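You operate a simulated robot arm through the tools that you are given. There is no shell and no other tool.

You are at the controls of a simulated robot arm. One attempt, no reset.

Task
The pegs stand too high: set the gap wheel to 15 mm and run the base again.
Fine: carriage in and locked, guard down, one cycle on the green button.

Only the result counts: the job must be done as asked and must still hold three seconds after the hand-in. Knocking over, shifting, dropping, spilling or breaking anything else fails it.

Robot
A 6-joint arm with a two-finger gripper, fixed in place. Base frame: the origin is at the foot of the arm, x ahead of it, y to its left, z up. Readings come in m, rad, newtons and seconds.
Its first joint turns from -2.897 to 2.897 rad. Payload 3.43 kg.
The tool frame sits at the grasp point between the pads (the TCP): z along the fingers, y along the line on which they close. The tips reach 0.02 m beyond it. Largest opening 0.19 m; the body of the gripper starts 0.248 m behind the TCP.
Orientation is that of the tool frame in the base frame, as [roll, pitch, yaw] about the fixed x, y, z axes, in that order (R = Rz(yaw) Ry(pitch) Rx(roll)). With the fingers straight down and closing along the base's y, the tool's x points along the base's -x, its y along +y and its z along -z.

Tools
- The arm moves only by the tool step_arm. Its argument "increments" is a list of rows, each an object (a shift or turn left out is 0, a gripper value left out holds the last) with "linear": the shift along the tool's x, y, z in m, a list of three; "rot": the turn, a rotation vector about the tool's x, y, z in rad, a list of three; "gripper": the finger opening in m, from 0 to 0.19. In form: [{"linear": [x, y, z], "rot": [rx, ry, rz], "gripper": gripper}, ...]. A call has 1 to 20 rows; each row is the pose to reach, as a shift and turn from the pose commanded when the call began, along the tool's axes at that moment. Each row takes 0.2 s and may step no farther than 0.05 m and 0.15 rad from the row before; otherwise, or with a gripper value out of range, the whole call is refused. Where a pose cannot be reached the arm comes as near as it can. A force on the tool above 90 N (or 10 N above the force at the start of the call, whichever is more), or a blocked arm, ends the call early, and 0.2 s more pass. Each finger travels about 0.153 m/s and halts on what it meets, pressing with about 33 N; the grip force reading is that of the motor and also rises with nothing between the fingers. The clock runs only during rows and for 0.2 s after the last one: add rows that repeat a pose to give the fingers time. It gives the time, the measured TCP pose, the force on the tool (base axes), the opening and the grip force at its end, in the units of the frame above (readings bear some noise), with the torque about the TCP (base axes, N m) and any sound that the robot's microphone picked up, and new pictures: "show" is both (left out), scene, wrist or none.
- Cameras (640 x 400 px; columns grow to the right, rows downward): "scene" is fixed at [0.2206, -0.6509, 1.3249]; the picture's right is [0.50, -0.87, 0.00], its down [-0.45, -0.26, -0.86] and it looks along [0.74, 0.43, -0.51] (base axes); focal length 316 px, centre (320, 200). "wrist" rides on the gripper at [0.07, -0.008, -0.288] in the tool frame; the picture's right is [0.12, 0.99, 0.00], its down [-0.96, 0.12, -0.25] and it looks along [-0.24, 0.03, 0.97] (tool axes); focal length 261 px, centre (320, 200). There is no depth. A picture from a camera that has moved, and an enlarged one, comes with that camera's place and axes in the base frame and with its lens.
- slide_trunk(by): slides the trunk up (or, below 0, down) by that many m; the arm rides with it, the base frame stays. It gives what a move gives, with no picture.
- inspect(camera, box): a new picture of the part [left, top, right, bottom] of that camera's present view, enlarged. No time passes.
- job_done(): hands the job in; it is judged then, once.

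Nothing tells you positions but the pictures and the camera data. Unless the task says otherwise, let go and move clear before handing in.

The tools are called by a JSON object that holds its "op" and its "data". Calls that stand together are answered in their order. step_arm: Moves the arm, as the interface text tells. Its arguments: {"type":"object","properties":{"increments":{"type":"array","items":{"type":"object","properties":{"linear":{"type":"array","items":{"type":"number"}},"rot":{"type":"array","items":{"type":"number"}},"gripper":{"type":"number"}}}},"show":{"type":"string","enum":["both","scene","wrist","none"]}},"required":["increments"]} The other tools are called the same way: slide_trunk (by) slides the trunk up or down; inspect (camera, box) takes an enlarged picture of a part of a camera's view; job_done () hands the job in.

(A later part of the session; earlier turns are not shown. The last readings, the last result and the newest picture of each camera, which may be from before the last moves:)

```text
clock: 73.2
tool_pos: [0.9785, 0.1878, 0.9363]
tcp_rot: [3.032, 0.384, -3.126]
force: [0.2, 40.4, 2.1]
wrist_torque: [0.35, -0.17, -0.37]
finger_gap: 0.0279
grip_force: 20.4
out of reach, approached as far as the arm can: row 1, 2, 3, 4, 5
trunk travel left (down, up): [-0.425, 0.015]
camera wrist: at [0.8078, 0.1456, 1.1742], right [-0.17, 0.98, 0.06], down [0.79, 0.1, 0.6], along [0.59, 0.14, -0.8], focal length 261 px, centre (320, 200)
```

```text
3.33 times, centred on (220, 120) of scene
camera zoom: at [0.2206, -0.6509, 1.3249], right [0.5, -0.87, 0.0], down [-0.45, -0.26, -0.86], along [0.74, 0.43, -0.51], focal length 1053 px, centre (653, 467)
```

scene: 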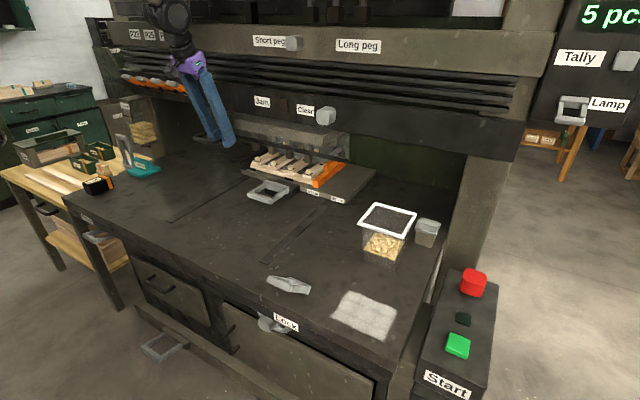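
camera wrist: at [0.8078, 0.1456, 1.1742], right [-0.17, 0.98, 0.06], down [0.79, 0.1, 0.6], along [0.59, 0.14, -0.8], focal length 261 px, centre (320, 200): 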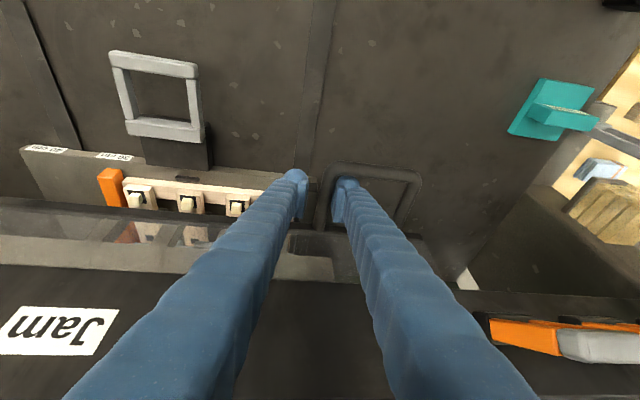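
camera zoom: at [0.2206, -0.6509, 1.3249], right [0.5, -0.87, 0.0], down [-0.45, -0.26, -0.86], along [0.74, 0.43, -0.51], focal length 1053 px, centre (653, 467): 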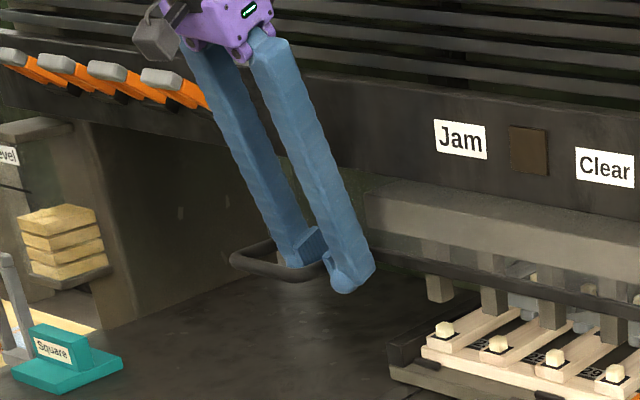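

The inner finger met the bar first; I'll shift the tool toward +y so both pads close on it.

{"op": "step_arm", "data": {"increments": [{"linear": [0, 0.004, 0], "gripper": 0.005}, {"linear": [0, 0.008, 0], "gripper": 0.005}, {"linear": [0, 0.008, 0], "gripper": 0.005}]}}

{"op": "inspect", "data": {"camera": "wrist", "box": [220, 130, 420, 280]}}

```text
clock: 74.0
tool_pos: [0.9778, 0.1868, 0.9337]
tcp_rot: [3.031, 0.385, -3.127]
force: [1.7, 43.1, 3.3]
wrist_torque: [0.39, -0.07, -0.36]
finger_gap: 0.03
grip_force: 21.6
out of reach, approached as far as the arm can: row 1, 2, 3
trunk travel left (down, up): [-0.425, 0.015]
camera wrist: at [0.8079, 0.1448, 1.1739], right [-0.17, 0.98, 0.06], down [0.79, 0.1, 0.6], along [0.59, 0.14, -0.8], focal length 261 px, centre (320, 200)
```

scene: 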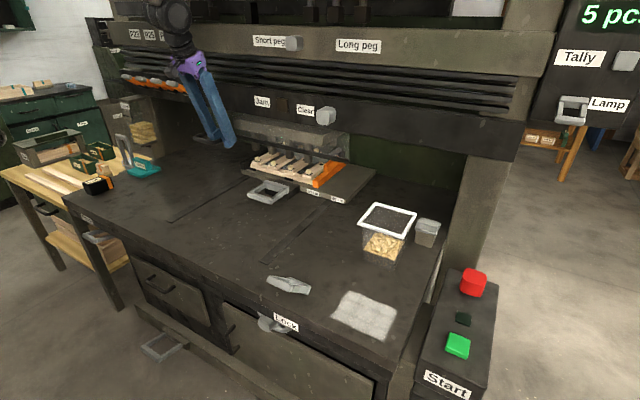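
wrist: 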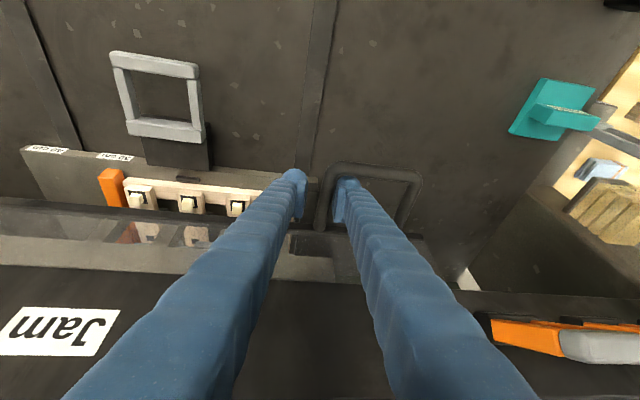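

```text
2.67 times, centred on (320, 205) of wrist
camera zoom: at [0.8079, 0.1448, 1.1739], right [-0.17, 0.98, 0.06], down [0.79, 0.1, 0.6], along [0.59, 0.14, -0.8], focal length 695 px, centre (320, 187)
```

zoom: 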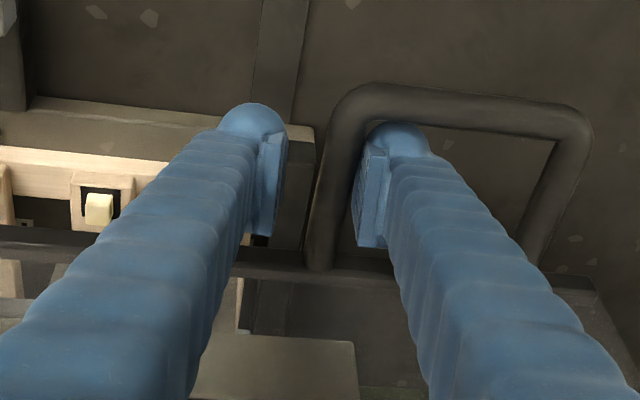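

The arm resists moving further in +y; leaning the tool slightly more should allow it.

{"op": "step_arm", "data": {"increments": [{"linear": [0, 0.004, 0], "rot": [-0.03, 0, 0], "gripper": 0.005}, {"linear": [0, 0.008, 0], "rot": [-0.06, 0, 0], "gripper": 0.005}, {"linear": [0, 0.008, 0], "rot": [-0.06, 0, 0], "gripper": 0.005}], "show": "wrist"}}

{"op": "inspect", "data": {"camera": "wrist", "box": [220, 130, 420, 280]}}

```text
clock: 74.8
tool_pos: [0.978, 0.1905, 0.9337]
tcp_rot: [2.979, 0.379, -3.14]
force: [1.7, 24.7, 1.5]
wrist_torque: [0.23, -0.31, -0.2]
finger_gap: 0.0191
grip_force: 12.6
trunk travel left (down, up): [-0.425, 0.015]
camera wrist: at [0.8091, 0.1372, 1.1711], right [-0.17, 0.98, 0.11], down [0.8, 0.07, 0.6], along [0.58, 0.19, -0.79], focal length 261 px, centre (320, 200)
```

wrist: 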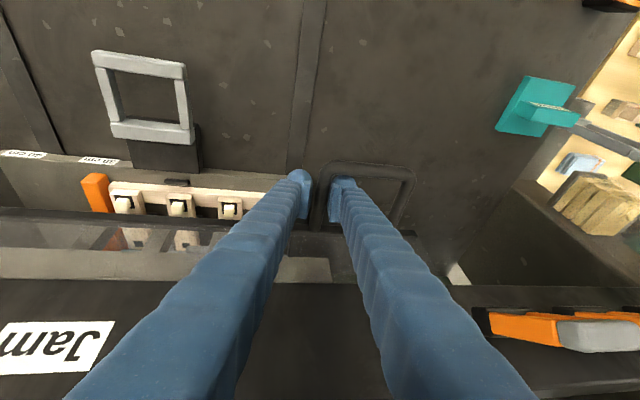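

```text
2.67 times, centred on (320, 205) of wrist
camera zoom: at [0.8091, 0.1372, 1.1711], right [-0.17, 0.98, 0.11], down [0.8, 0.07, 0.6], along [0.58, 0.19, -0.79], focal length 695 px, centre (320, 187)
```

zoom: 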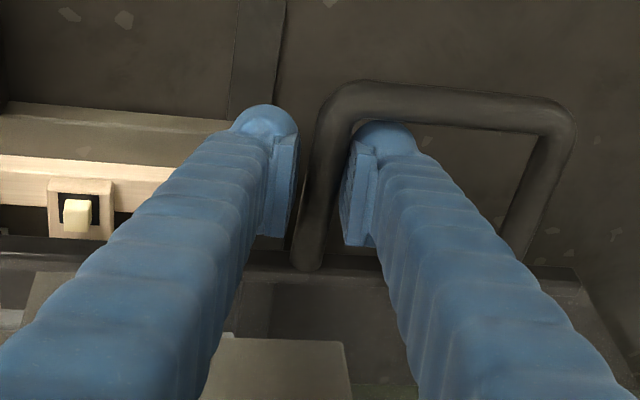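

{"op": "step_arm", "data": {"increments": [{"linear": [0, 0.003, 0], "rot": [-0.02, 0, 0], "gripper": 0.0}, {"linear": [0, 0.005, 0], "rot": [-0.03, 0, 0], "gripper": 0.0}, {"linear": [0, 0.005, 0], "rot": [-0.03, 0, 0], "gripper": 0.0}], "show": "none"}}

{"op": "inspect", "data": {"camera": "wrist", "box": [220, 130, 420, 280]}}

```text
clock: 75.6
tool_pos: [0.9779, 0.1948, 0.9347]
tcp_rot: [2.947, 0.379, 3.138]
force: [-7.1, -14.7, -7.9]
wrist_torque: [-0.18, 0.04, -1.07]
finger_gap: 0.0156
grip_force: 44.5
trunk travel left (down, up): [-0.425, 0.015]
```

```text
2.67 times, centred on (320, 205) of wrist
camera zoom: at [0.8099, 0.1306, 1.1697], right [-0.18, 0.97, 0.13], down [0.8, 0.06, 0.6], along [0.58, 0.21, -0.79], focal length 695 px, centre (320, 187)
```

zoom: 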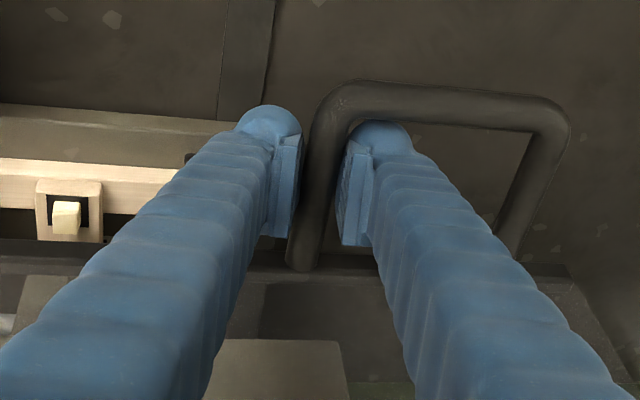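

The handle arm is gripped firmly at 15.6 mm. Pulling the guard straight down, 3 cm first.

{"op": "step_arm", "data": {"increments": [{"linear": [0.0037, -0.0018, 0.0091]}, {"linear": [0.0074, -0.0036, 0.0182]}, {"linear": [0.0111, -0.0054, 0.0273]}]}}

{"op": "inspect", "data": {"camera": "scene", "box": [180, 90, 360, 220]}}

```text
clock: 76.4
tool_pos: [0.9787, 0.1941, 0.9075]
tcp_rot: [2.944, 0.381, 3.139]
force: [-6.7, -32.6, -1.3]
wrist_torque: [-0.28, -0.27, -1.05]
finger_gap: 0.0155
grip_force: 44.9
trunk travel left (down, up): [-0.425, 0.015]
camera wrist: at [0.8095, 0.1303, 1.1422], right [-0.18, 0.97, 0.13], down [0.79, 0.06, 0.6], along [0.58, 0.22, -0.79], focal length 261 px, centre (320, 200)
```

scene: 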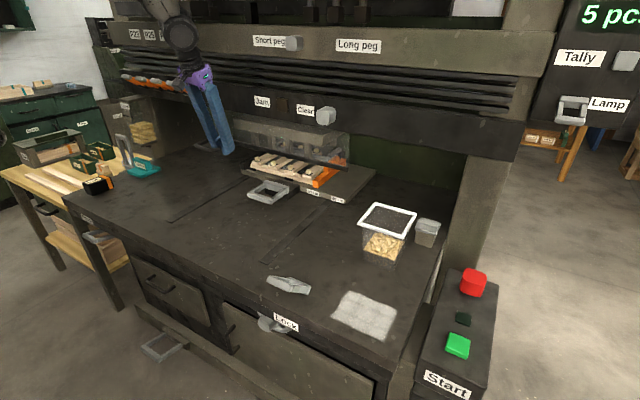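
wrist: 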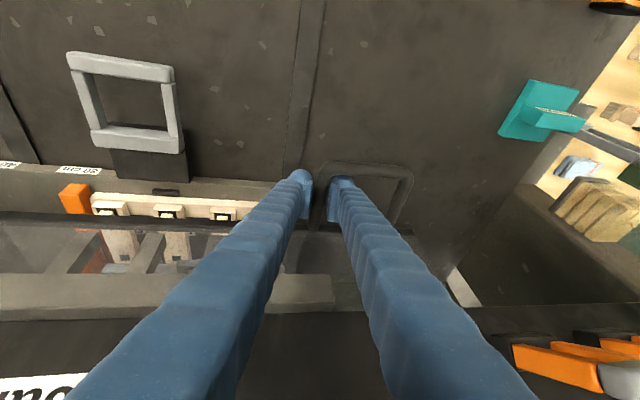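

```text
3.08 times, centred on (270, 155) of scene
camera zoom: at [0.2206, -0.6509, 1.3249], right [0.5, -0.87, 0.0], down [-0.45, -0.26, -0.86], along [0.74, 0.43, -0.51], focal length 972 px, centre (474, 338)
```

zoom: 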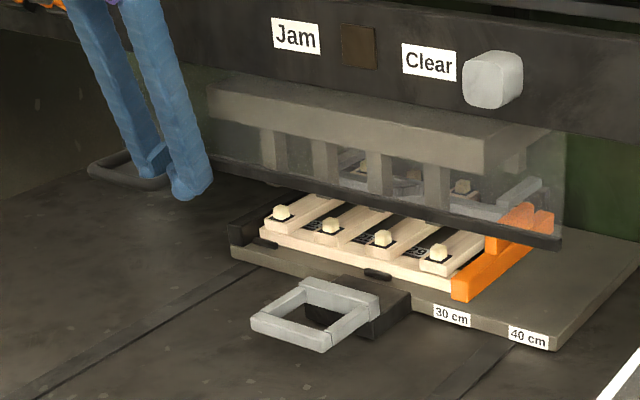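

The guard slides down easily. Continuing down.

{"op": "step_arm", "data": {"increments": [{"linear": [0.0037, -0.0018, 0.0091]}, {"linear": [0.0074, -0.0036, 0.0182]}, {"linear": [0.0111, -0.0054, 0.0273]}, {"linear": [0.0148, -0.0072, 0.0365]}]}}

{"op": "inspect", "data": {"camera": "scene", "box": [180, 90, 360, 220]}}

```text
clock: 77.4
tool_pos: [0.9781, 0.1937, 0.8661]
tcp_rot: [2.947, 0.379, 3.139]
force: [-7.8, -43.3, -2.1]
wrist_torque: [-0.34, -0.49, -1.08]
finger_gap: 0.0157
grip_force: 45.3
trunk travel left (down, up): [-0.425, 0.015]
camera wrist: at [0.8098, 0.1302, 1.1008], right [-0.18, 0.97, 0.14], down [0.8, 0.06, 0.6], along [0.58, 0.22, -0.79], focal length 261 px, centre (320, 200)
```

scene: 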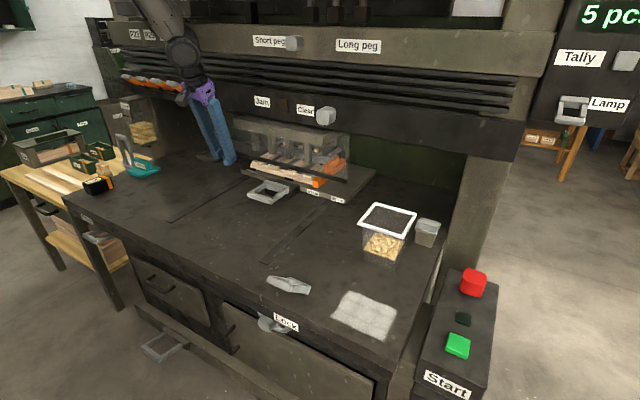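
wrist: 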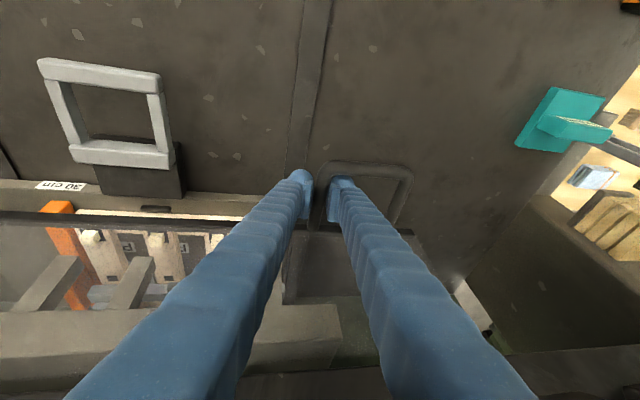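

```text
3.08 times, centred on (270, 155) of scene
camera zoom: at [0.2206, -0.6509, 1.3249], right [0.5, -0.87, 0.0], down [-0.45, -0.26, -0.86], along [0.74, 0.43, -0.51], focal length 972 px, centre (474, 338)
```

zoom: 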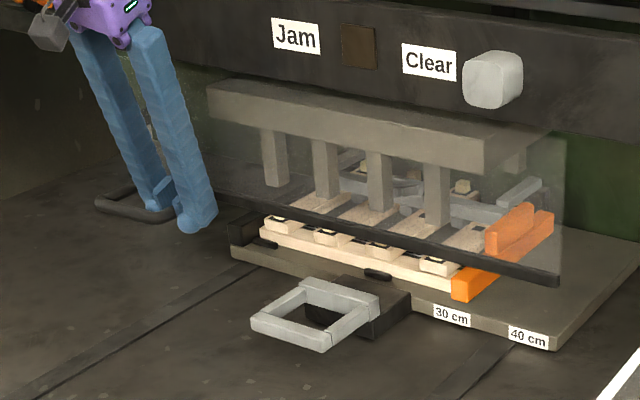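

{"op": "step_arm", "data": {"increments": [{"linear": [0.0037, -0.0038, 0.0091]}, {"linear": [0.0074, -0.0066, 0.0182]}, {"linear": [0.0093, -0.0075, 0.0228]}]}}

{"op": "inspect", "data": {"camera": "scene", "box": [180, 90, 360, 220]}}

{"op": "inspect", "data": {"camera": "scene", "box": [430, 260, 510, 370]}}

```text
clock: 78.2
tool_pos: [0.9775, 0.1941, 0.8424]
tcp_rot: [2.948, 0.38, 3.141]
force: [-3.5, -20.1, 2.1]
wrist_torque: [-0.11, 0.43, -1.09]
finger_gap: 0.0156
grip_force: 44.8
trunk travel left (down, up): [-0.425, 0.015]
camera wrist: at [0.8099, 0.1296, 1.0769], right [-0.18, 0.97, 0.14], down [0.79, 0.07, 0.6], along [0.58, 0.22, -0.79], focal length 261 px, centre (320, 200)
```

scene: 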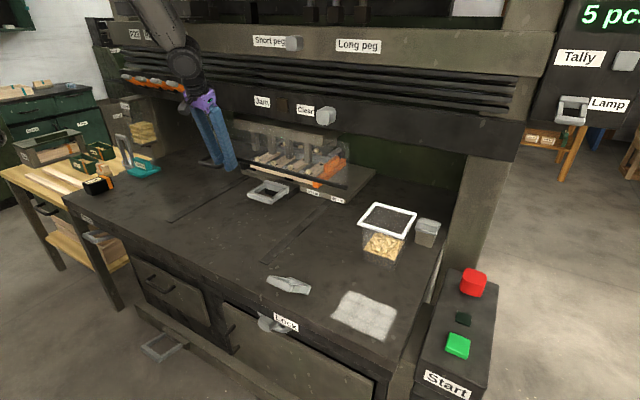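
wrist: 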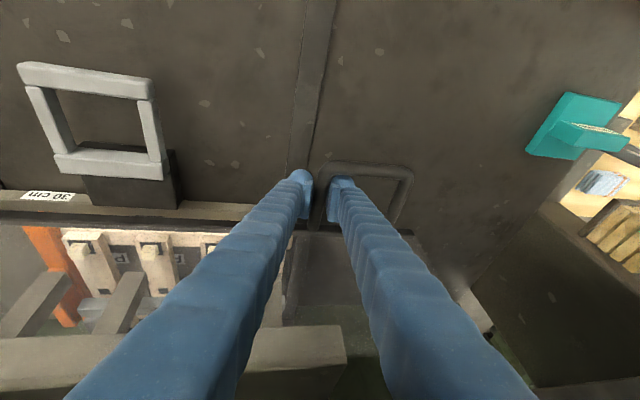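

```text
3.08 times, centred on (270, 155) of scene
camera zoom: at [0.2206, -0.6509, 1.3249], right [0.5, -0.87, 0.0], down [-0.45, -0.26, -0.86], along [0.74, 0.43, -0.51], focal length 972 px, centre (474, 338)
```

zoom: 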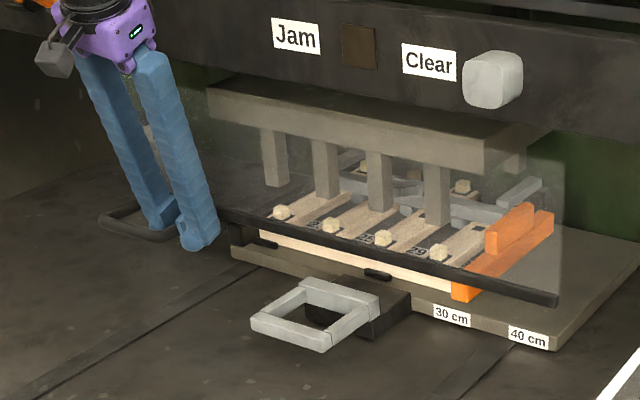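

```text
3.64 times, centred on (470, 315) of scene
camera zoom: at [0.2206, -0.6509, 1.3249], right [0.5, -0.87, 0.0], down [-0.45, -0.26, -0.86], along [0.74, 0.43, -0.51], focal length 1149 px, centre (-226, -218)
```

zoom: 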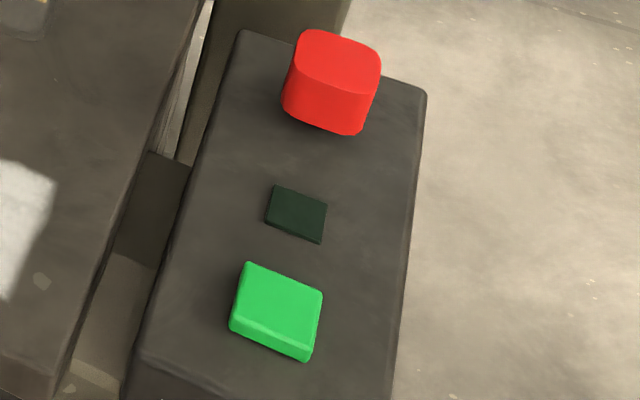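

{"op": "step_arm", "data": {"increments": [{"linear": [0.0037, -0.0018, 0.0091]}, {"linear": [0.0056, -0.0027, 0.0137]}, {"linear": [0.0074, -0.0036, 0.0182]}, {"linear": [0.0093, -0.0045, 0.0228]}]}}

{"op": "inspect", "data": {"camera": "scene", "box": [180, 90, 360, 220]}}

{"op": "inspect", "data": {"camera": "scene", "box": [430, 260, 510, 370]}}

```text
clock: 79.2
tool_pos: [0.9776, 0.1937, 0.8153]
tcp_rot: [2.945, 0.38, -3.141]
force: [-4.5, -26.1, -0.2]
wrist_torque: [-0.25, -0.32, -1.11]
finger_gap: 0.0154
grip_force: 44.8
trunk travel left (down, up): [-0.425, 0.015]
camera wrist: at [0.8098, 0.1301, 1.0509], right [-0.18, 0.97, 0.13], down [0.79, 0.06, 0.6], along [0.58, 0.22, -0.79], focal length 261 px, centre (320, 200)
```

scene: 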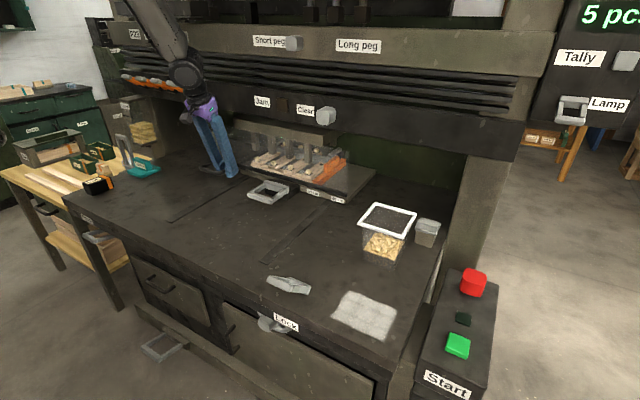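
wrist: 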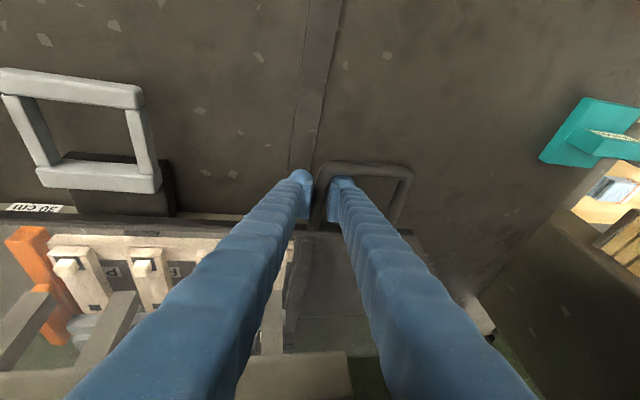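

```text
3.08 times, centred on (270, 155) of scene
camera zoom: at [0.2206, -0.6509, 1.3249], right [0.5, -0.87, 0.0], down [-0.45, -0.26, -0.86], along [0.74, 0.43, -0.51], focal length 972 px, centre (474, 338)
```

zoom: 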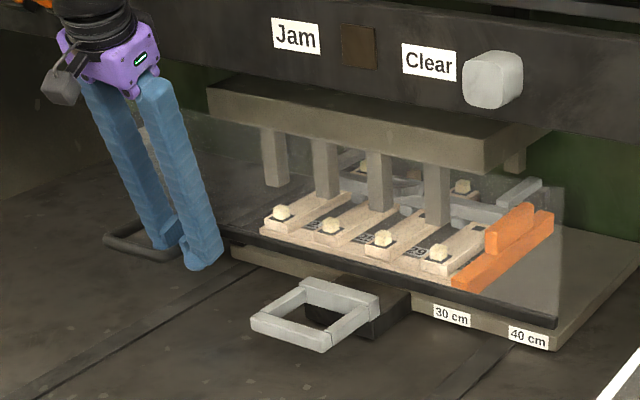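

```text
3.64 times, centred on (470, 315) of scene
camera zoom: at [0.2206, -0.6509, 1.3249], right [0.5, -0.87, 0.0], down [-0.45, -0.26, -0.86], along [0.74, 0.43, -0.51], focal length 1149 px, centre (-226, -218)
```

zoom: 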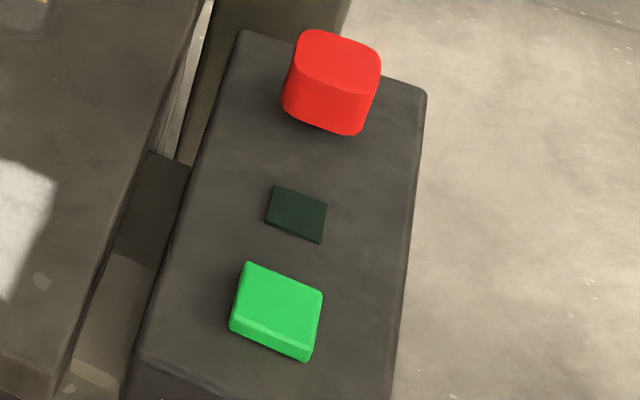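

{"op": "step_arm", "data": {"increments": [{"linear": [0.0019, -0.0009, 0.0046]}, {"linear": [0.0037, -0.0018, 0.0091]}, {"linear": [0.0056, -0.0027, 0.0137]}], "show": "none"}}

{"op": "inspect", "data": {"camera": "scene", "box": [180, 90, 360, 220]}}

```text
clock: 80.0
tool_pos: [0.9786, 0.1921, 0.8004]
tcp_rot: [2.946, 0.381, 3.138]
force: [5.4, -20.9, 1.4]
wrist_torque: [-0.15, -0.33, -1.06]
finger_gap: 0.0156
grip_force: 45.1
trunk travel left (down, up): [-0.425, 0.015]
```

```text
3.08 times, centred on (270, 155) of scene
camera zoom: at [0.2206, -0.6509, 1.3249], right [0.5, -0.87, 0.0], down [-0.45, -0.26, -0.86], along [0.74, 0.43, -0.51], focal length 972 px, centre (474, 338)
```

zoom: 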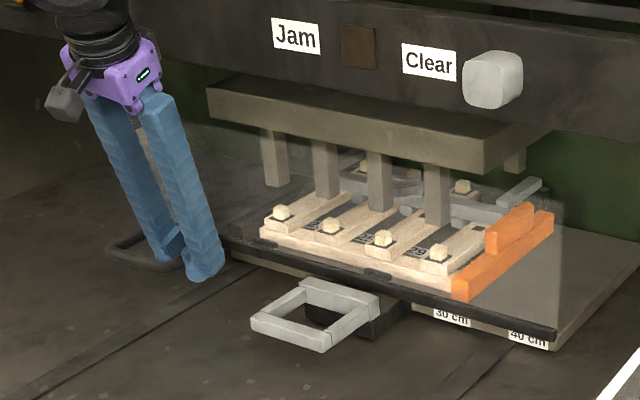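

{"op": "step_arm", "data": {"increments": [{"linear": [0.0019, -0.0009, 0.0046]}, {"linear": [0.0037, -0.0018, 0.0091]}], "show": "wrist"}}

{"op": "inspect", "data": {"camera": "scene", "box": [180, 110, 320, 220]}}

{"op": "inspect", "data": {"camera": "scene", "box": [430, 260, 510, 370]}}

```text
clock: 80.6
tool_pos: [0.978, 0.1943, 0.797]
tcp_rot: [2.945, 0.388, 3.141]
force: [0.5, -14.0, 33.9]
wrist_torque: [-0.08, -0.14, -1.23]
finger_gap: 0.0156
grip_force: 45.4
trunk travel left (down, up): [-0.425, 0.015]
camera wrist: at [0.8084, 0.1297, 1.03], right [-0.18, 0.97, 0.13], down [0.79, 0.06, 0.61], along [0.58, 0.22, -0.78], focal length 261 px, centre (320, 200)
```

wrist: 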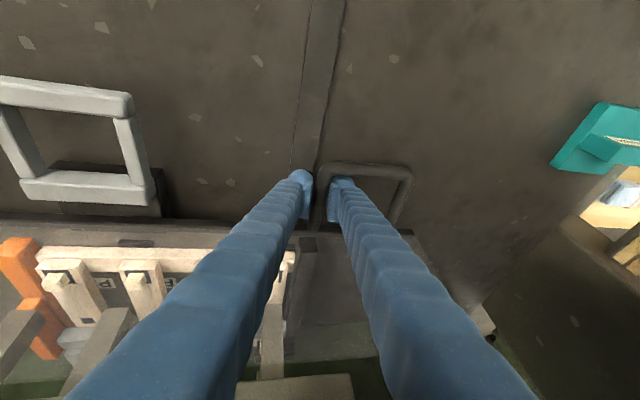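

```text
3.64 times, centred on (250, 165) of scene
camera zoom: at [0.2206, -0.6509, 1.3249], right [0.5, -0.87, 0.0], down [-0.45, -0.26, -0.86], along [0.74, 0.43, -0.51], focal length 1149 px, centre (574, 327)
```

zoom: 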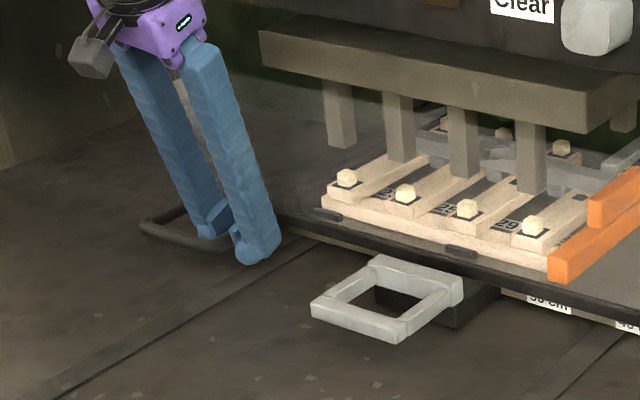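

```text
3.64 times, centred on (470, 315) of scene
camera zoom: at [0.2206, -0.6509, 1.3249], right [0.5, -0.87, 0.0], down [-0.45, -0.26, -0.86], along [0.74, 0.43, -0.51], focal length 1149 px, centre (-226, -218)
```

zoom: 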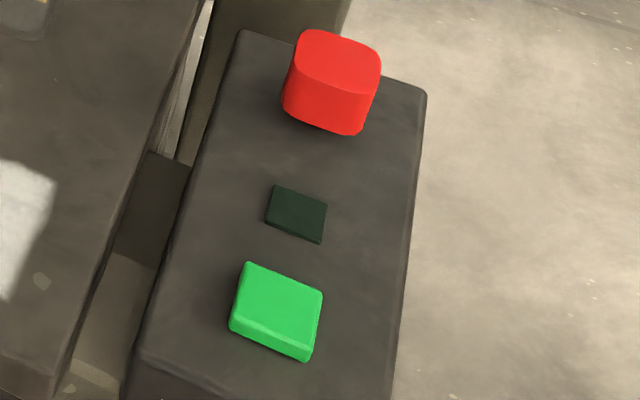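

The guard met a firm stop at z ≈ 0.797 (34 N). I'll press a touch more, then let go and back out.

{"op": "step_arm", "data": {"increments": [{"linear": [0.0015, -0.0007, 0.0037]}, {"linear": [0.0015, -0.0007, 0.0037]}], "show": "none"}}

{"op": "step_arm", "data": {"increments": [{"linear": [0, 0, -0.002], "gripper": 0.03}, {"linear": [0, 0, -0.002], "gripper": 0.05}, {"linear": [0, 0, -0.002], "gripper": 0.06}, {"linear": [0, 0, -0.03], "gripper": 0.06}, {"linear": [0, 0, -0.07], "gripper": 0.06}]}}

{"op": "inspect", "data": {"camera": "scene", "box": [180, 90, 360, 220]}}

```text
clock: 81.2
tool_pos: [0.9753, 0.196, 0.7867]
tcp_rot: [2.945, 0.378, 3.139]
force: [8.3, 5.5, 11.1]
wrist_torque: [-0.05, 0.26, -1.99]
finger_gap: 0.0143
grip_force: 45.4
trunk travel left (down, up): [-0.425, 0.015]
```

```text
clock: 82.4
tool_pos: [0.948, 0.1787, 0.8509]
tcp_rot: [2.946, 0.382, 3.139]
force: [0.0, 1.1, -0.7]
wrist_torque: [0.05, -0.1, -0.04]
finger_gap: 0.06
grip_force: 0.0
trunk travel left (down, up): [-0.425, 0.015]
camera wrist: at [0.7807, 0.1153, 1.0862], right [-0.18, 0.97, 0.13], down [0.8, 0.06, 0.6], along [0.58, 0.22, -0.79], focal length 261 px, centre (320, 200)
```

scene: 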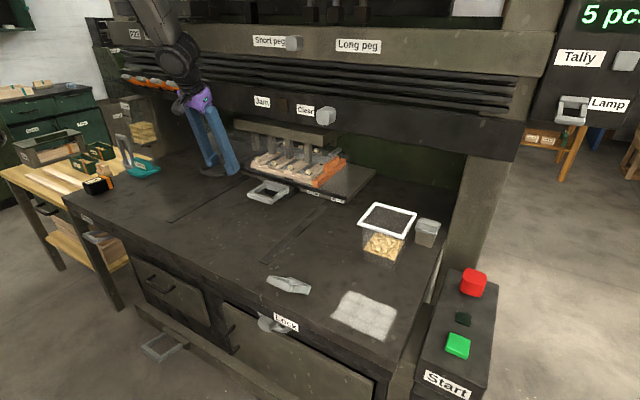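
wrist: 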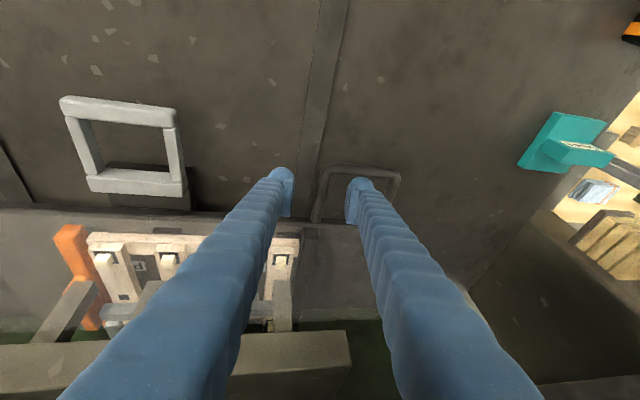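

```text
3.08 times, centred on (270, 155) of scene
camera zoom: at [0.2206, -0.6509, 1.3249], right [0.5, -0.87, 0.0], down [-0.45, -0.26, -0.86], along [0.74, 0.43, -0.51], focal length 972 px, centre (474, 338)
```

zoom: 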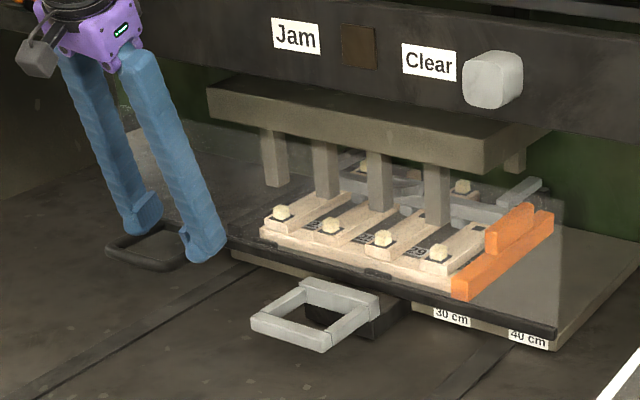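

The guard stays down. Now I'll rise and back away from the press, closing the fingers, on the way to the green button at about (0.68, -0.694, 0.772).

{"op": "step_arm", "data": {"increments": [{"linear": [0.005, -0.002, -0.045]}, {"linear": [0.03, -0.013, -0.085], "rot": [0.04, 0.05, 0]}, {"linear": [0.055, -0.024, -0.12], "rot": [0.08, 0.1, 0]}, {"linear": [0.08, -0.035, -0.155], "rot": [0.12, 0.16, 0]}, {"linear": [0.105, -0.046, -0.19], "rot": [0.16, 0.22, 0], "gripper": 0.0}, {"linear": [0.1294, -0.0571, -0.2291], "rot": [0.19, 0.284, 0], "gripper": 0.0}]}}

{"op": "inspect", "data": {"camera": "scene", "box": [180, 90, 360, 220]}}

```text
clock: 83.8
tool_pos: [0.7397, 0.1148, 0.9815]
tcp_rot: [3.063, 0.139, 3.122]
force: [0.5, 0.9, -0.2]
wrist_torque: [-0.14, 0.12, 0.01]
finger_gap: 0.0003
grip_force: 32.3
out of reach, approached as far as the arm can: row 4, 5, 6
trunk travel left (down, up): [-0.425, 0.015]
camera wrist: at [0.6318, 0.0859, 1.2552], right [-0.11, 0.99, 0.06], down [0.92, 0.08, 0.39], along [0.38, 0.1, -0.92], focal length 261 px, centre (320, 200)
```

scene: 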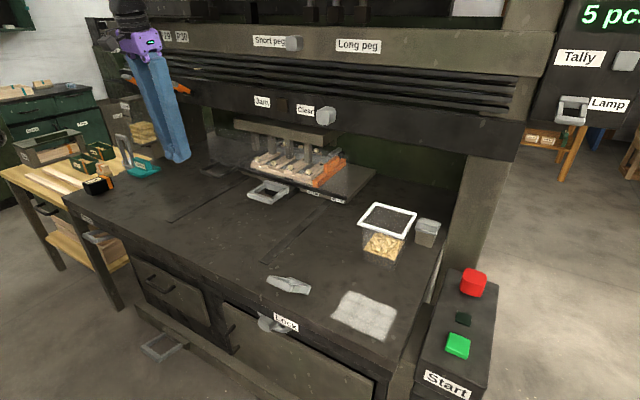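
wrist: 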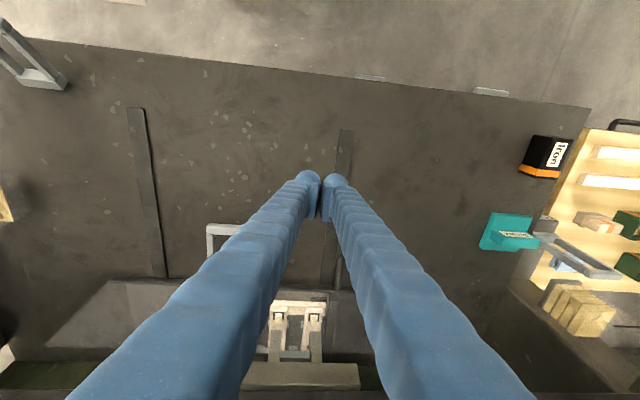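

```text
3.08 times, centred on (270, 155) of scene
camera zoom: at [0.2206, -0.6509, 1.3249], right [0.5, -0.87, 0.0], down [-0.45, -0.26, -0.86], along [0.74, 0.43, -0.51], focal length 972 px, centre (474, 338)
```

zoom: 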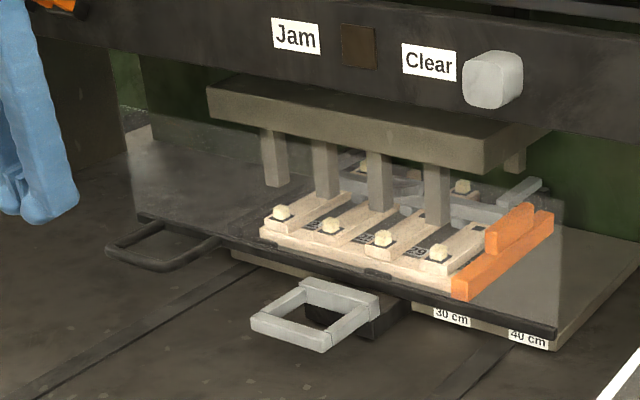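

The guard is all the way down. Before starting I'll verify the lock by a gentle pull on the carriage handle; moving the closed fingers above its loop.

{"op": "step_arm", "data": {"increments": [{"linear": [-0.0289, -0.025, 0.0175], "rot": [0.004, -0.018, 0]}, {"linear": [-0.0579, -0.05, 0.0351], "rot": [0.008, -0.037, 0]}, {"linear": [-0.0868, -0.075, 0.0526], "rot": [0.012, -0.055, 0]}, {"linear": [-0.1157, -0.0999, 0.0701], "rot": [0.015, -0.073, 0]}, {"linear": [-0.1447, -0.1249, 0.0877], "rot": [0.019, -0.091, 0]}, {"linear": [-0.1736, -0.1499, 0.1052], "rot": [0.0232, -0.1096, 0]}]}}

{"op": "inspect", "data": {"camera": "scene", "box": [180, 90, 360, 220]}}

{"op": "inspect", "data": {"camera": "wrist", "box": [220, 100, 420, 260]}}

```text
clock: 85.2
tool_pos: [0.9224, -0.033, 0.8914]
tcp_rot: [3.078, 0.255, 3.113]
force: [-0.4, 0.3, -0.9]
wrist_torque: [0.08, 0.06, 0.0]
finger_gap: 0.0002
grip_force: 33.0
trunk travel left (down, up): [-0.425, 0.015]
camera wrist: at [0.7845, -0.0555, 1.1513], right [-0.1, 0.99, 0.03], down [0.87, 0.07, 0.49], along [0.48, 0.08, -0.87], focal length 261 px, centre (320, 200)
```

scene: 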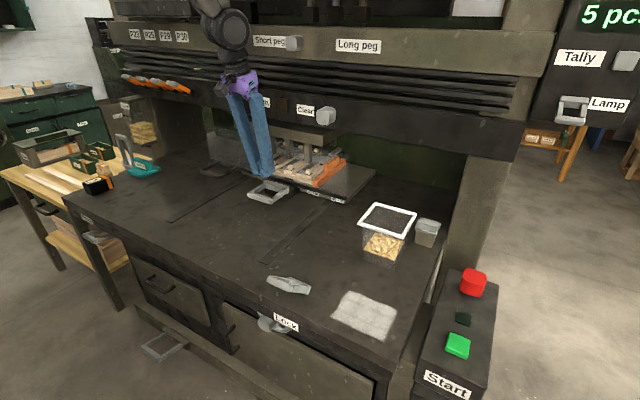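
wrist: 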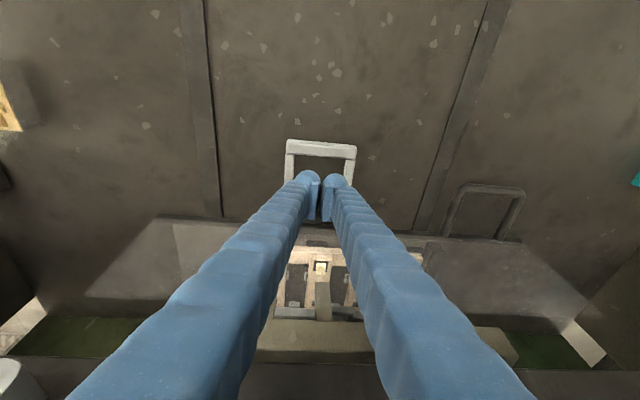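

```text
3.08 times, centred on (270, 155) of scene
camera zoom: at [0.2206, -0.6509, 1.3249], right [0.5, -0.87, 0.0], down [-0.45, -0.26, -0.86], along [0.74, 0.43, -0.51], focal length 972 px, centre (474, 338)
```

zoom: 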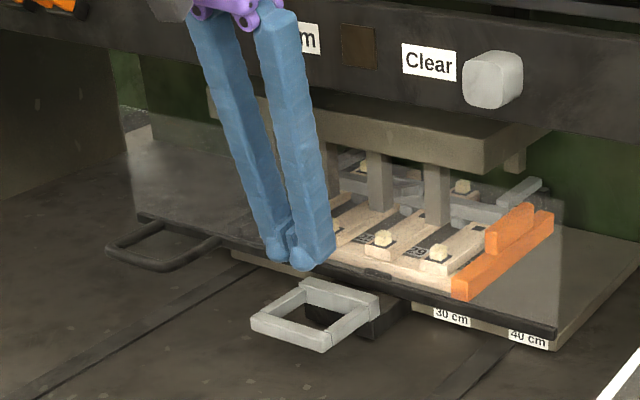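

```text
2.50 times, centred on (320, 180) of wrist
camera zoom: at [0.7845, -0.0555, 1.1513], right [-0.1, 0.99, 0.03], down [0.87, 0.07, 0.49], along [0.48, 0.08, -0.87], focal length 652 px, centre (320, 250)
```

zoom: 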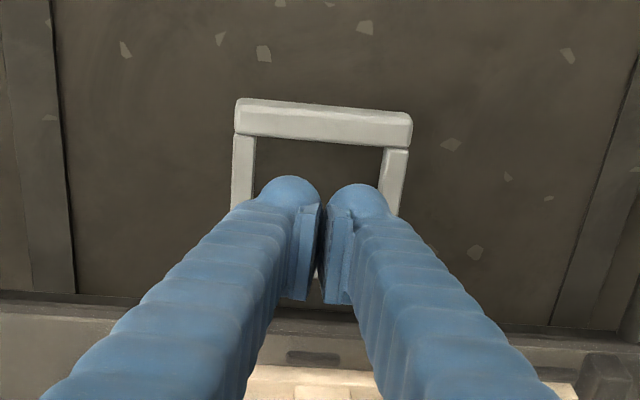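

{"op": "step_arm", "data": {"increments": [{"linear": [-0.008, 0, 0.02]}, {"linear": [0.0, -0.0015, 0.05]}, {"linear": [0.0043, -0.0025, 0.0779]}], "show": "none"}}

{"op": "inspect", "data": {"camera": "scene", "box": [180, 90, 360, 220]}}

```text
clock: 86.0
tool_pos: [0.9392, -0.0296, 0.8142]
tcp_rot: [3.08, 0.254, 3.114]
force: [0.8, 0.4, 0.3]
wrist_torque: [0.0, 0.1, 0.0]
finger_gap: 0.0001
grip_force: 33.3
trunk travel left (down, up): [-0.425, 0.015]
```

```text
3.08 times, centred on (270, 155) of scene
camera zoom: at [0.2206, -0.6509, 1.3249], right [0.5, -0.87, 0.0], down [-0.45, -0.26, -0.86], along [0.74, 0.43, -0.51], focal length 972 px, centre (474, 338)
```

zoom: 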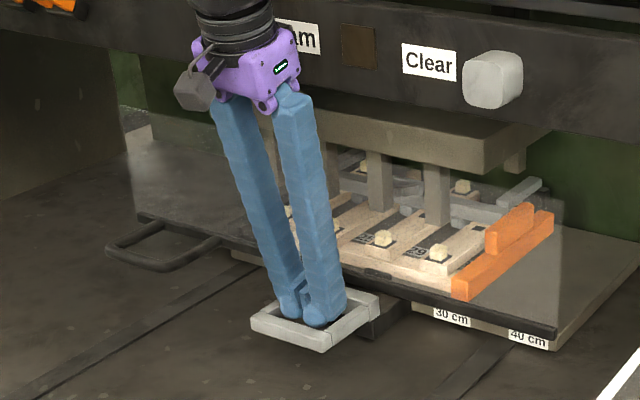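

Fingers are in the loop. A gentle pull toward the robot now, in small steps.

{"op": "step_arm", "data": {"increments": [{"linear": [0.01, -0.0001, -0.0025]}, {"linear": [0.016, -0.0002, -0.004]}, {"linear": [0.02, -0.0003, -0.005]}], "show": "none"}}

{"op": "inspect", "data": {"camera": "scene", "box": [180, 90, 360, 220]}}

```text
clock: 86.8
tool_pos: [0.9268, -0.0305, 0.8192]
tcp_rot: [3.088, 0.267, 3.113]
force: [48.7, 5.4, 18.5]
wrist_torque: [0.13, -0.54, 0.65]
finger_gap: 0.0
grip_force: 32.9
trunk travel left (down, up): [-0.425, 0.015]
```

```text
3.08 times, centred on (270, 155) of scene
camera zoom: at [0.2206, -0.6509, 1.3249], right [0.5, -0.87, 0.0], down [-0.45, -0.26, -0.86], along [0.74, 0.43, -0.51], focal length 972 px, centre (474, 338)
```

zoom: 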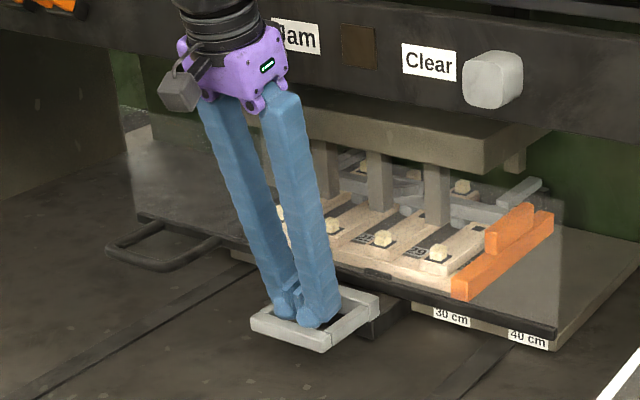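

The carriage resists with about 49 N and does not move, so it is held. I'll relieve the pull, lift out and go to the start box.

{"op": "step_arm", "data": {"increments": [{"linear": [-0.01, 0, 0.002]}, {"linear": [-0.005, 0.0, -0.04]}, {"linear": [0.005, 0.0, -0.085]}, {"linear": [0.03, 0.0, -0.125]}, {"linear": [0.06, 0.0, -0.16]}], "show": "none"}}

```text
clock: 88.0
tool_pos: [0.8166, -0.0353, 0.9547]
tcp_rot: [3.085, 0.25, 3.114]
force: [-0.2, 0.0, -0.1]
wrist_torque: [0.02, -0.03, -0.02]
finger_gap: 0.0001
grip_force: 32.6
trunk travel left (down, up): [-0.425, 0.015]
```

{"op": "step_arm", "data": {"increments": [{"linear": [0.0096, -0.0449, -0.0089]}, {"linear": [0.0192, -0.0897, -0.0177]}, {"linear": [0.0289, -0.1346, -0.0266]}, {"linear": [0.0385, -0.1795, -0.0354]}, {"linear": [0.0481, -0.2243, -0.0443]}, {"linear": [0.0577, -0.2692, -0.0531]}, {"linear": [0.0674, -0.3141, -0.062]}, {"linear": [0.077, -0.359, -0.0708]}, {"linear": [0.0866, -0.4038, -0.0797]}, {"linear": [0.0962, -0.4487, -0.0885]}, {"linear": [0.1059, -0.4936, -0.0974]}, {"linear": [0.1155, -0.5384, -0.1062]}, {"linear": [0.1251, -0.5833, -0.1151]}]}}

{"op": "inspect", "data": {"camera": "wrist", "box": [200, 100, 440, 300]}}

```text
clock: 90.8
tool_pos: [0.6628, -0.6216, 1.0058]
tcp_rot: [3.084, 0.252, 3.115]
force: [-0.2, -1.2, 0.5]
wrist_torque: [0.09, -0.09, 0.01]
finger_gap: 0.0
grip_force: 33.0
trunk travel left (down, up): [-0.425, 0.015]
camera wrist: at [0.5244, -0.6425, 1.2659], right [-0.1, 0.99, 0.03], down [0.87, 0.08, 0.48], along [0.48, 0.07, -0.87], focal length 261 px, centre (320, 200)
```

scene: 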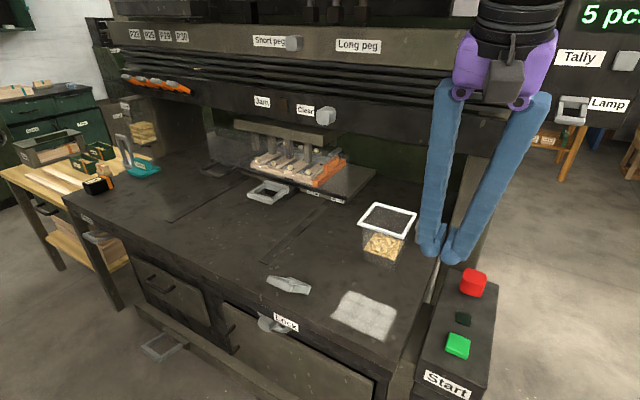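
wrist: 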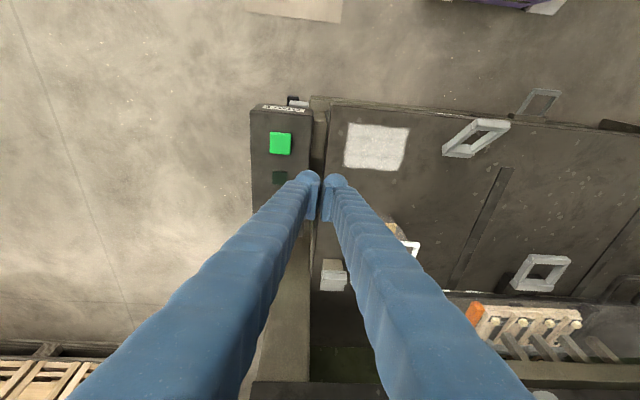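

```text
2.00 times, centred on (320, 200) of wrist
camera zoom: at [0.5244, -0.6425, 1.2659], right [-0.1, 0.99, 0.03], down [0.87, 0.08, 0.48], along [0.48, 0.07, -0.87], focal length 521 px, centre (320, 200)
```

zoom: 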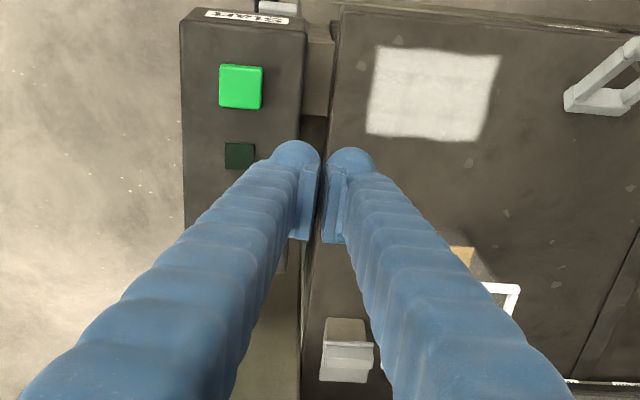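

The green button is at about (0.678, -0.693, 0.772). Moving the closed fingertips above it.

{"op": "step_arm", "data": {"increments": [{"linear": [0.0051, -0.0404, 0.01]}, {"linear": [0.0103, -0.0808, 0.03]}, {"linear": [0.0154, -0.0808, 0.075]}, {"linear": [0.018, -0.0808, 0.115]}, {"linear": [0.0205, -0.0808, 0.1514]}]}}

{"op": "inspect", "data": {"camera": "scene", "box": [400, 220, 540, 370]}}

{"op": "inspect", "data": {"camera": "wrist", "box": [220, 100, 420, 260]}}

```text
clock: 92.0
tool_pos: [0.6768, -0.6915, 0.851]
tcp_rot: [3.086, 0.251, 3.114]
force: [-0.6, 0.8, 0.6]
wrist_torque: [0.04, 0.02, 0.01]
finger_gap: 0.0001
grip_force: 33.1
trunk travel left (down, up): [-0.425, 0.015]
camera wrist: at [0.5382, -0.712, 1.1114], right [-0.1, 0.99, 0.02], down [0.87, 0.08, 0.48], along [0.48, 0.07, -0.87], focal length 261 px, centre (320, 200)
```

scene: 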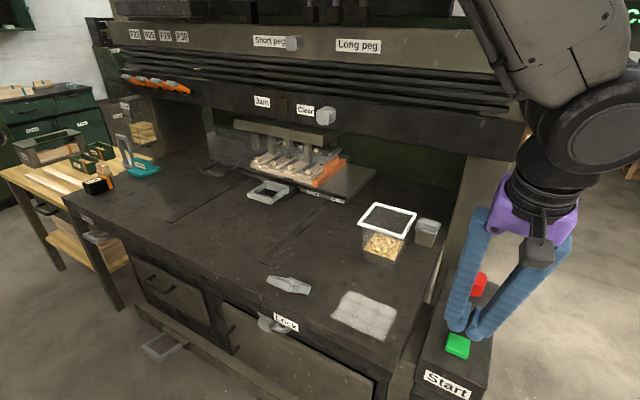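
wrist: 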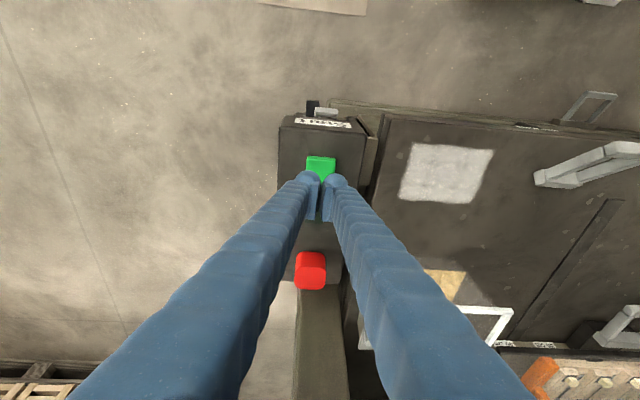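

```text
2.67 times, centred on (470, 295) of scene
camera zoom: at [0.2206, -0.6509, 1.3249], right [0.5, -0.87, 0.0], down [-0.45, -0.26, -0.86], along [0.74, 0.43, -0.51], focal length 842 px, centre (-80, -53)
```

zoom: 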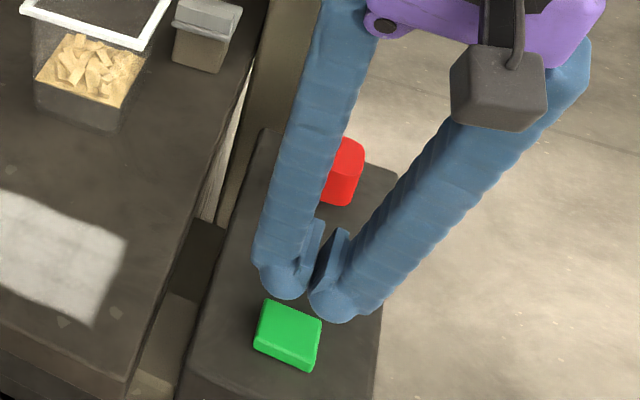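

```text
2.50 times, centred on (320, 180) of wrist
camera zoom: at [0.5382, -0.712, 1.1114], right [-0.1, 0.99, 0.02], down [0.87, 0.08, 0.48], along [0.48, 0.07, -0.87], focal length 652 px, centre (320, 250)
```

zoom: 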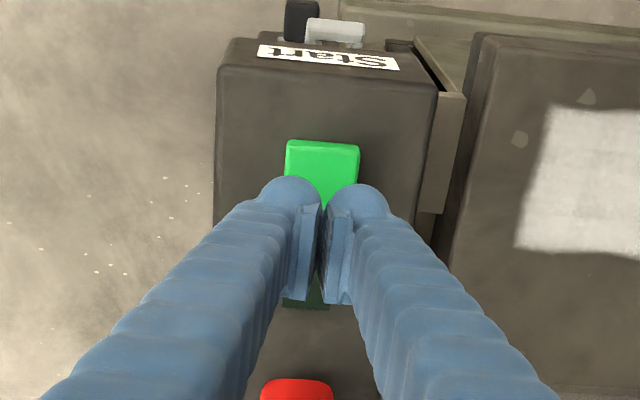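

Aligned over the green button. Descending to just above it.

{"op": "step_arm", "data": {"increments": [{"linear": [0.0055, -0.0012, 0.0213]}, {"linear": [0.0105, -0.0023, 0.0406]}]}}

{"op": "inspect", "data": {"camera": "scene", "box": [400, 220, 540, 370]}}

{"op": "inspect", "data": {"camera": "wrist", "box": [220, 100, 420, 260]}}

```text
clock: 92.6
tool_pos: [0.6738, -0.6916, 0.8079]
tcp_rot: [3.084, 0.252, 3.113]
force: [-0.1, -0.8, -0.2]
wrist_torque: [0.05, 0.03, -0.02]
finger_gap: 0.0
grip_force: 32.7
trunk travel left (down, up): [-0.425, 0.015]
camera wrist: at [0.5367, -0.7133, 1.0683], right [-0.1, 0.99, 0.03], down [0.87, 0.08, 0.48], along [0.48, 0.07, -0.87], focal length 261 px, centre (320, 200)
```

scene: 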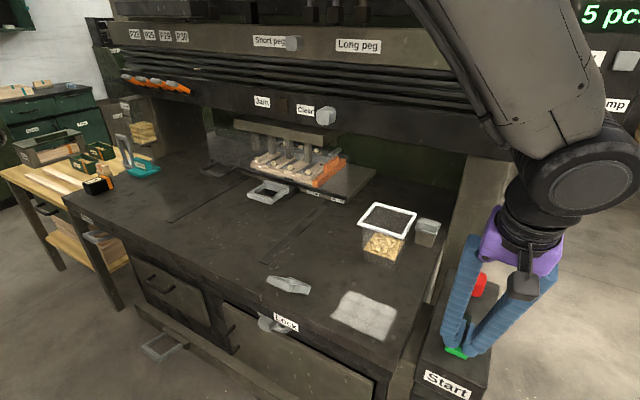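
wrist: 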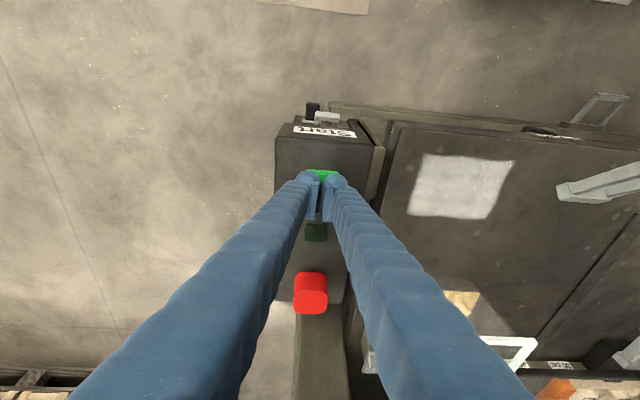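

```text
2.67 times, centred on (470, 295) of scene
camera zoom: at [0.2206, -0.6509, 1.3249], right [0.5, -0.87, 0.0], down [-0.45, -0.26, -0.86], along [0.74, 0.43, -0.51], focal length 842 px, centre (-80, -53)
```

zoom: 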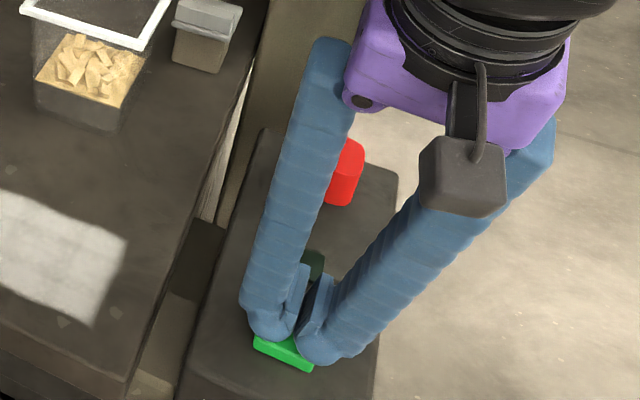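

```text
2.50 times, centred on (320, 180) of wrist
camera zoom: at [0.5367, -0.7133, 1.0683], right [-0.1, 0.99, 0.03], down [0.87, 0.08, 0.48], along [0.48, 0.07, -0.87], focal length 652 px, centre (320, 250)
```

zoom: 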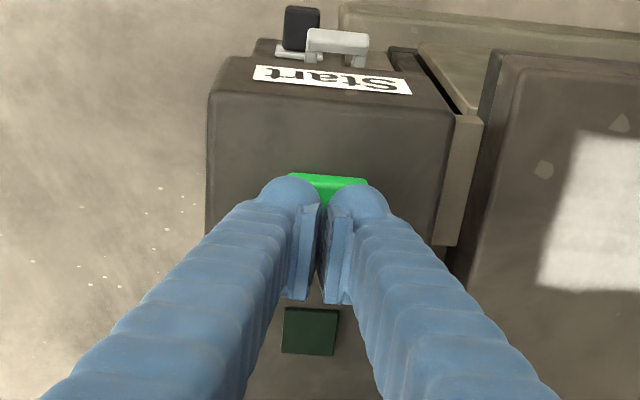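

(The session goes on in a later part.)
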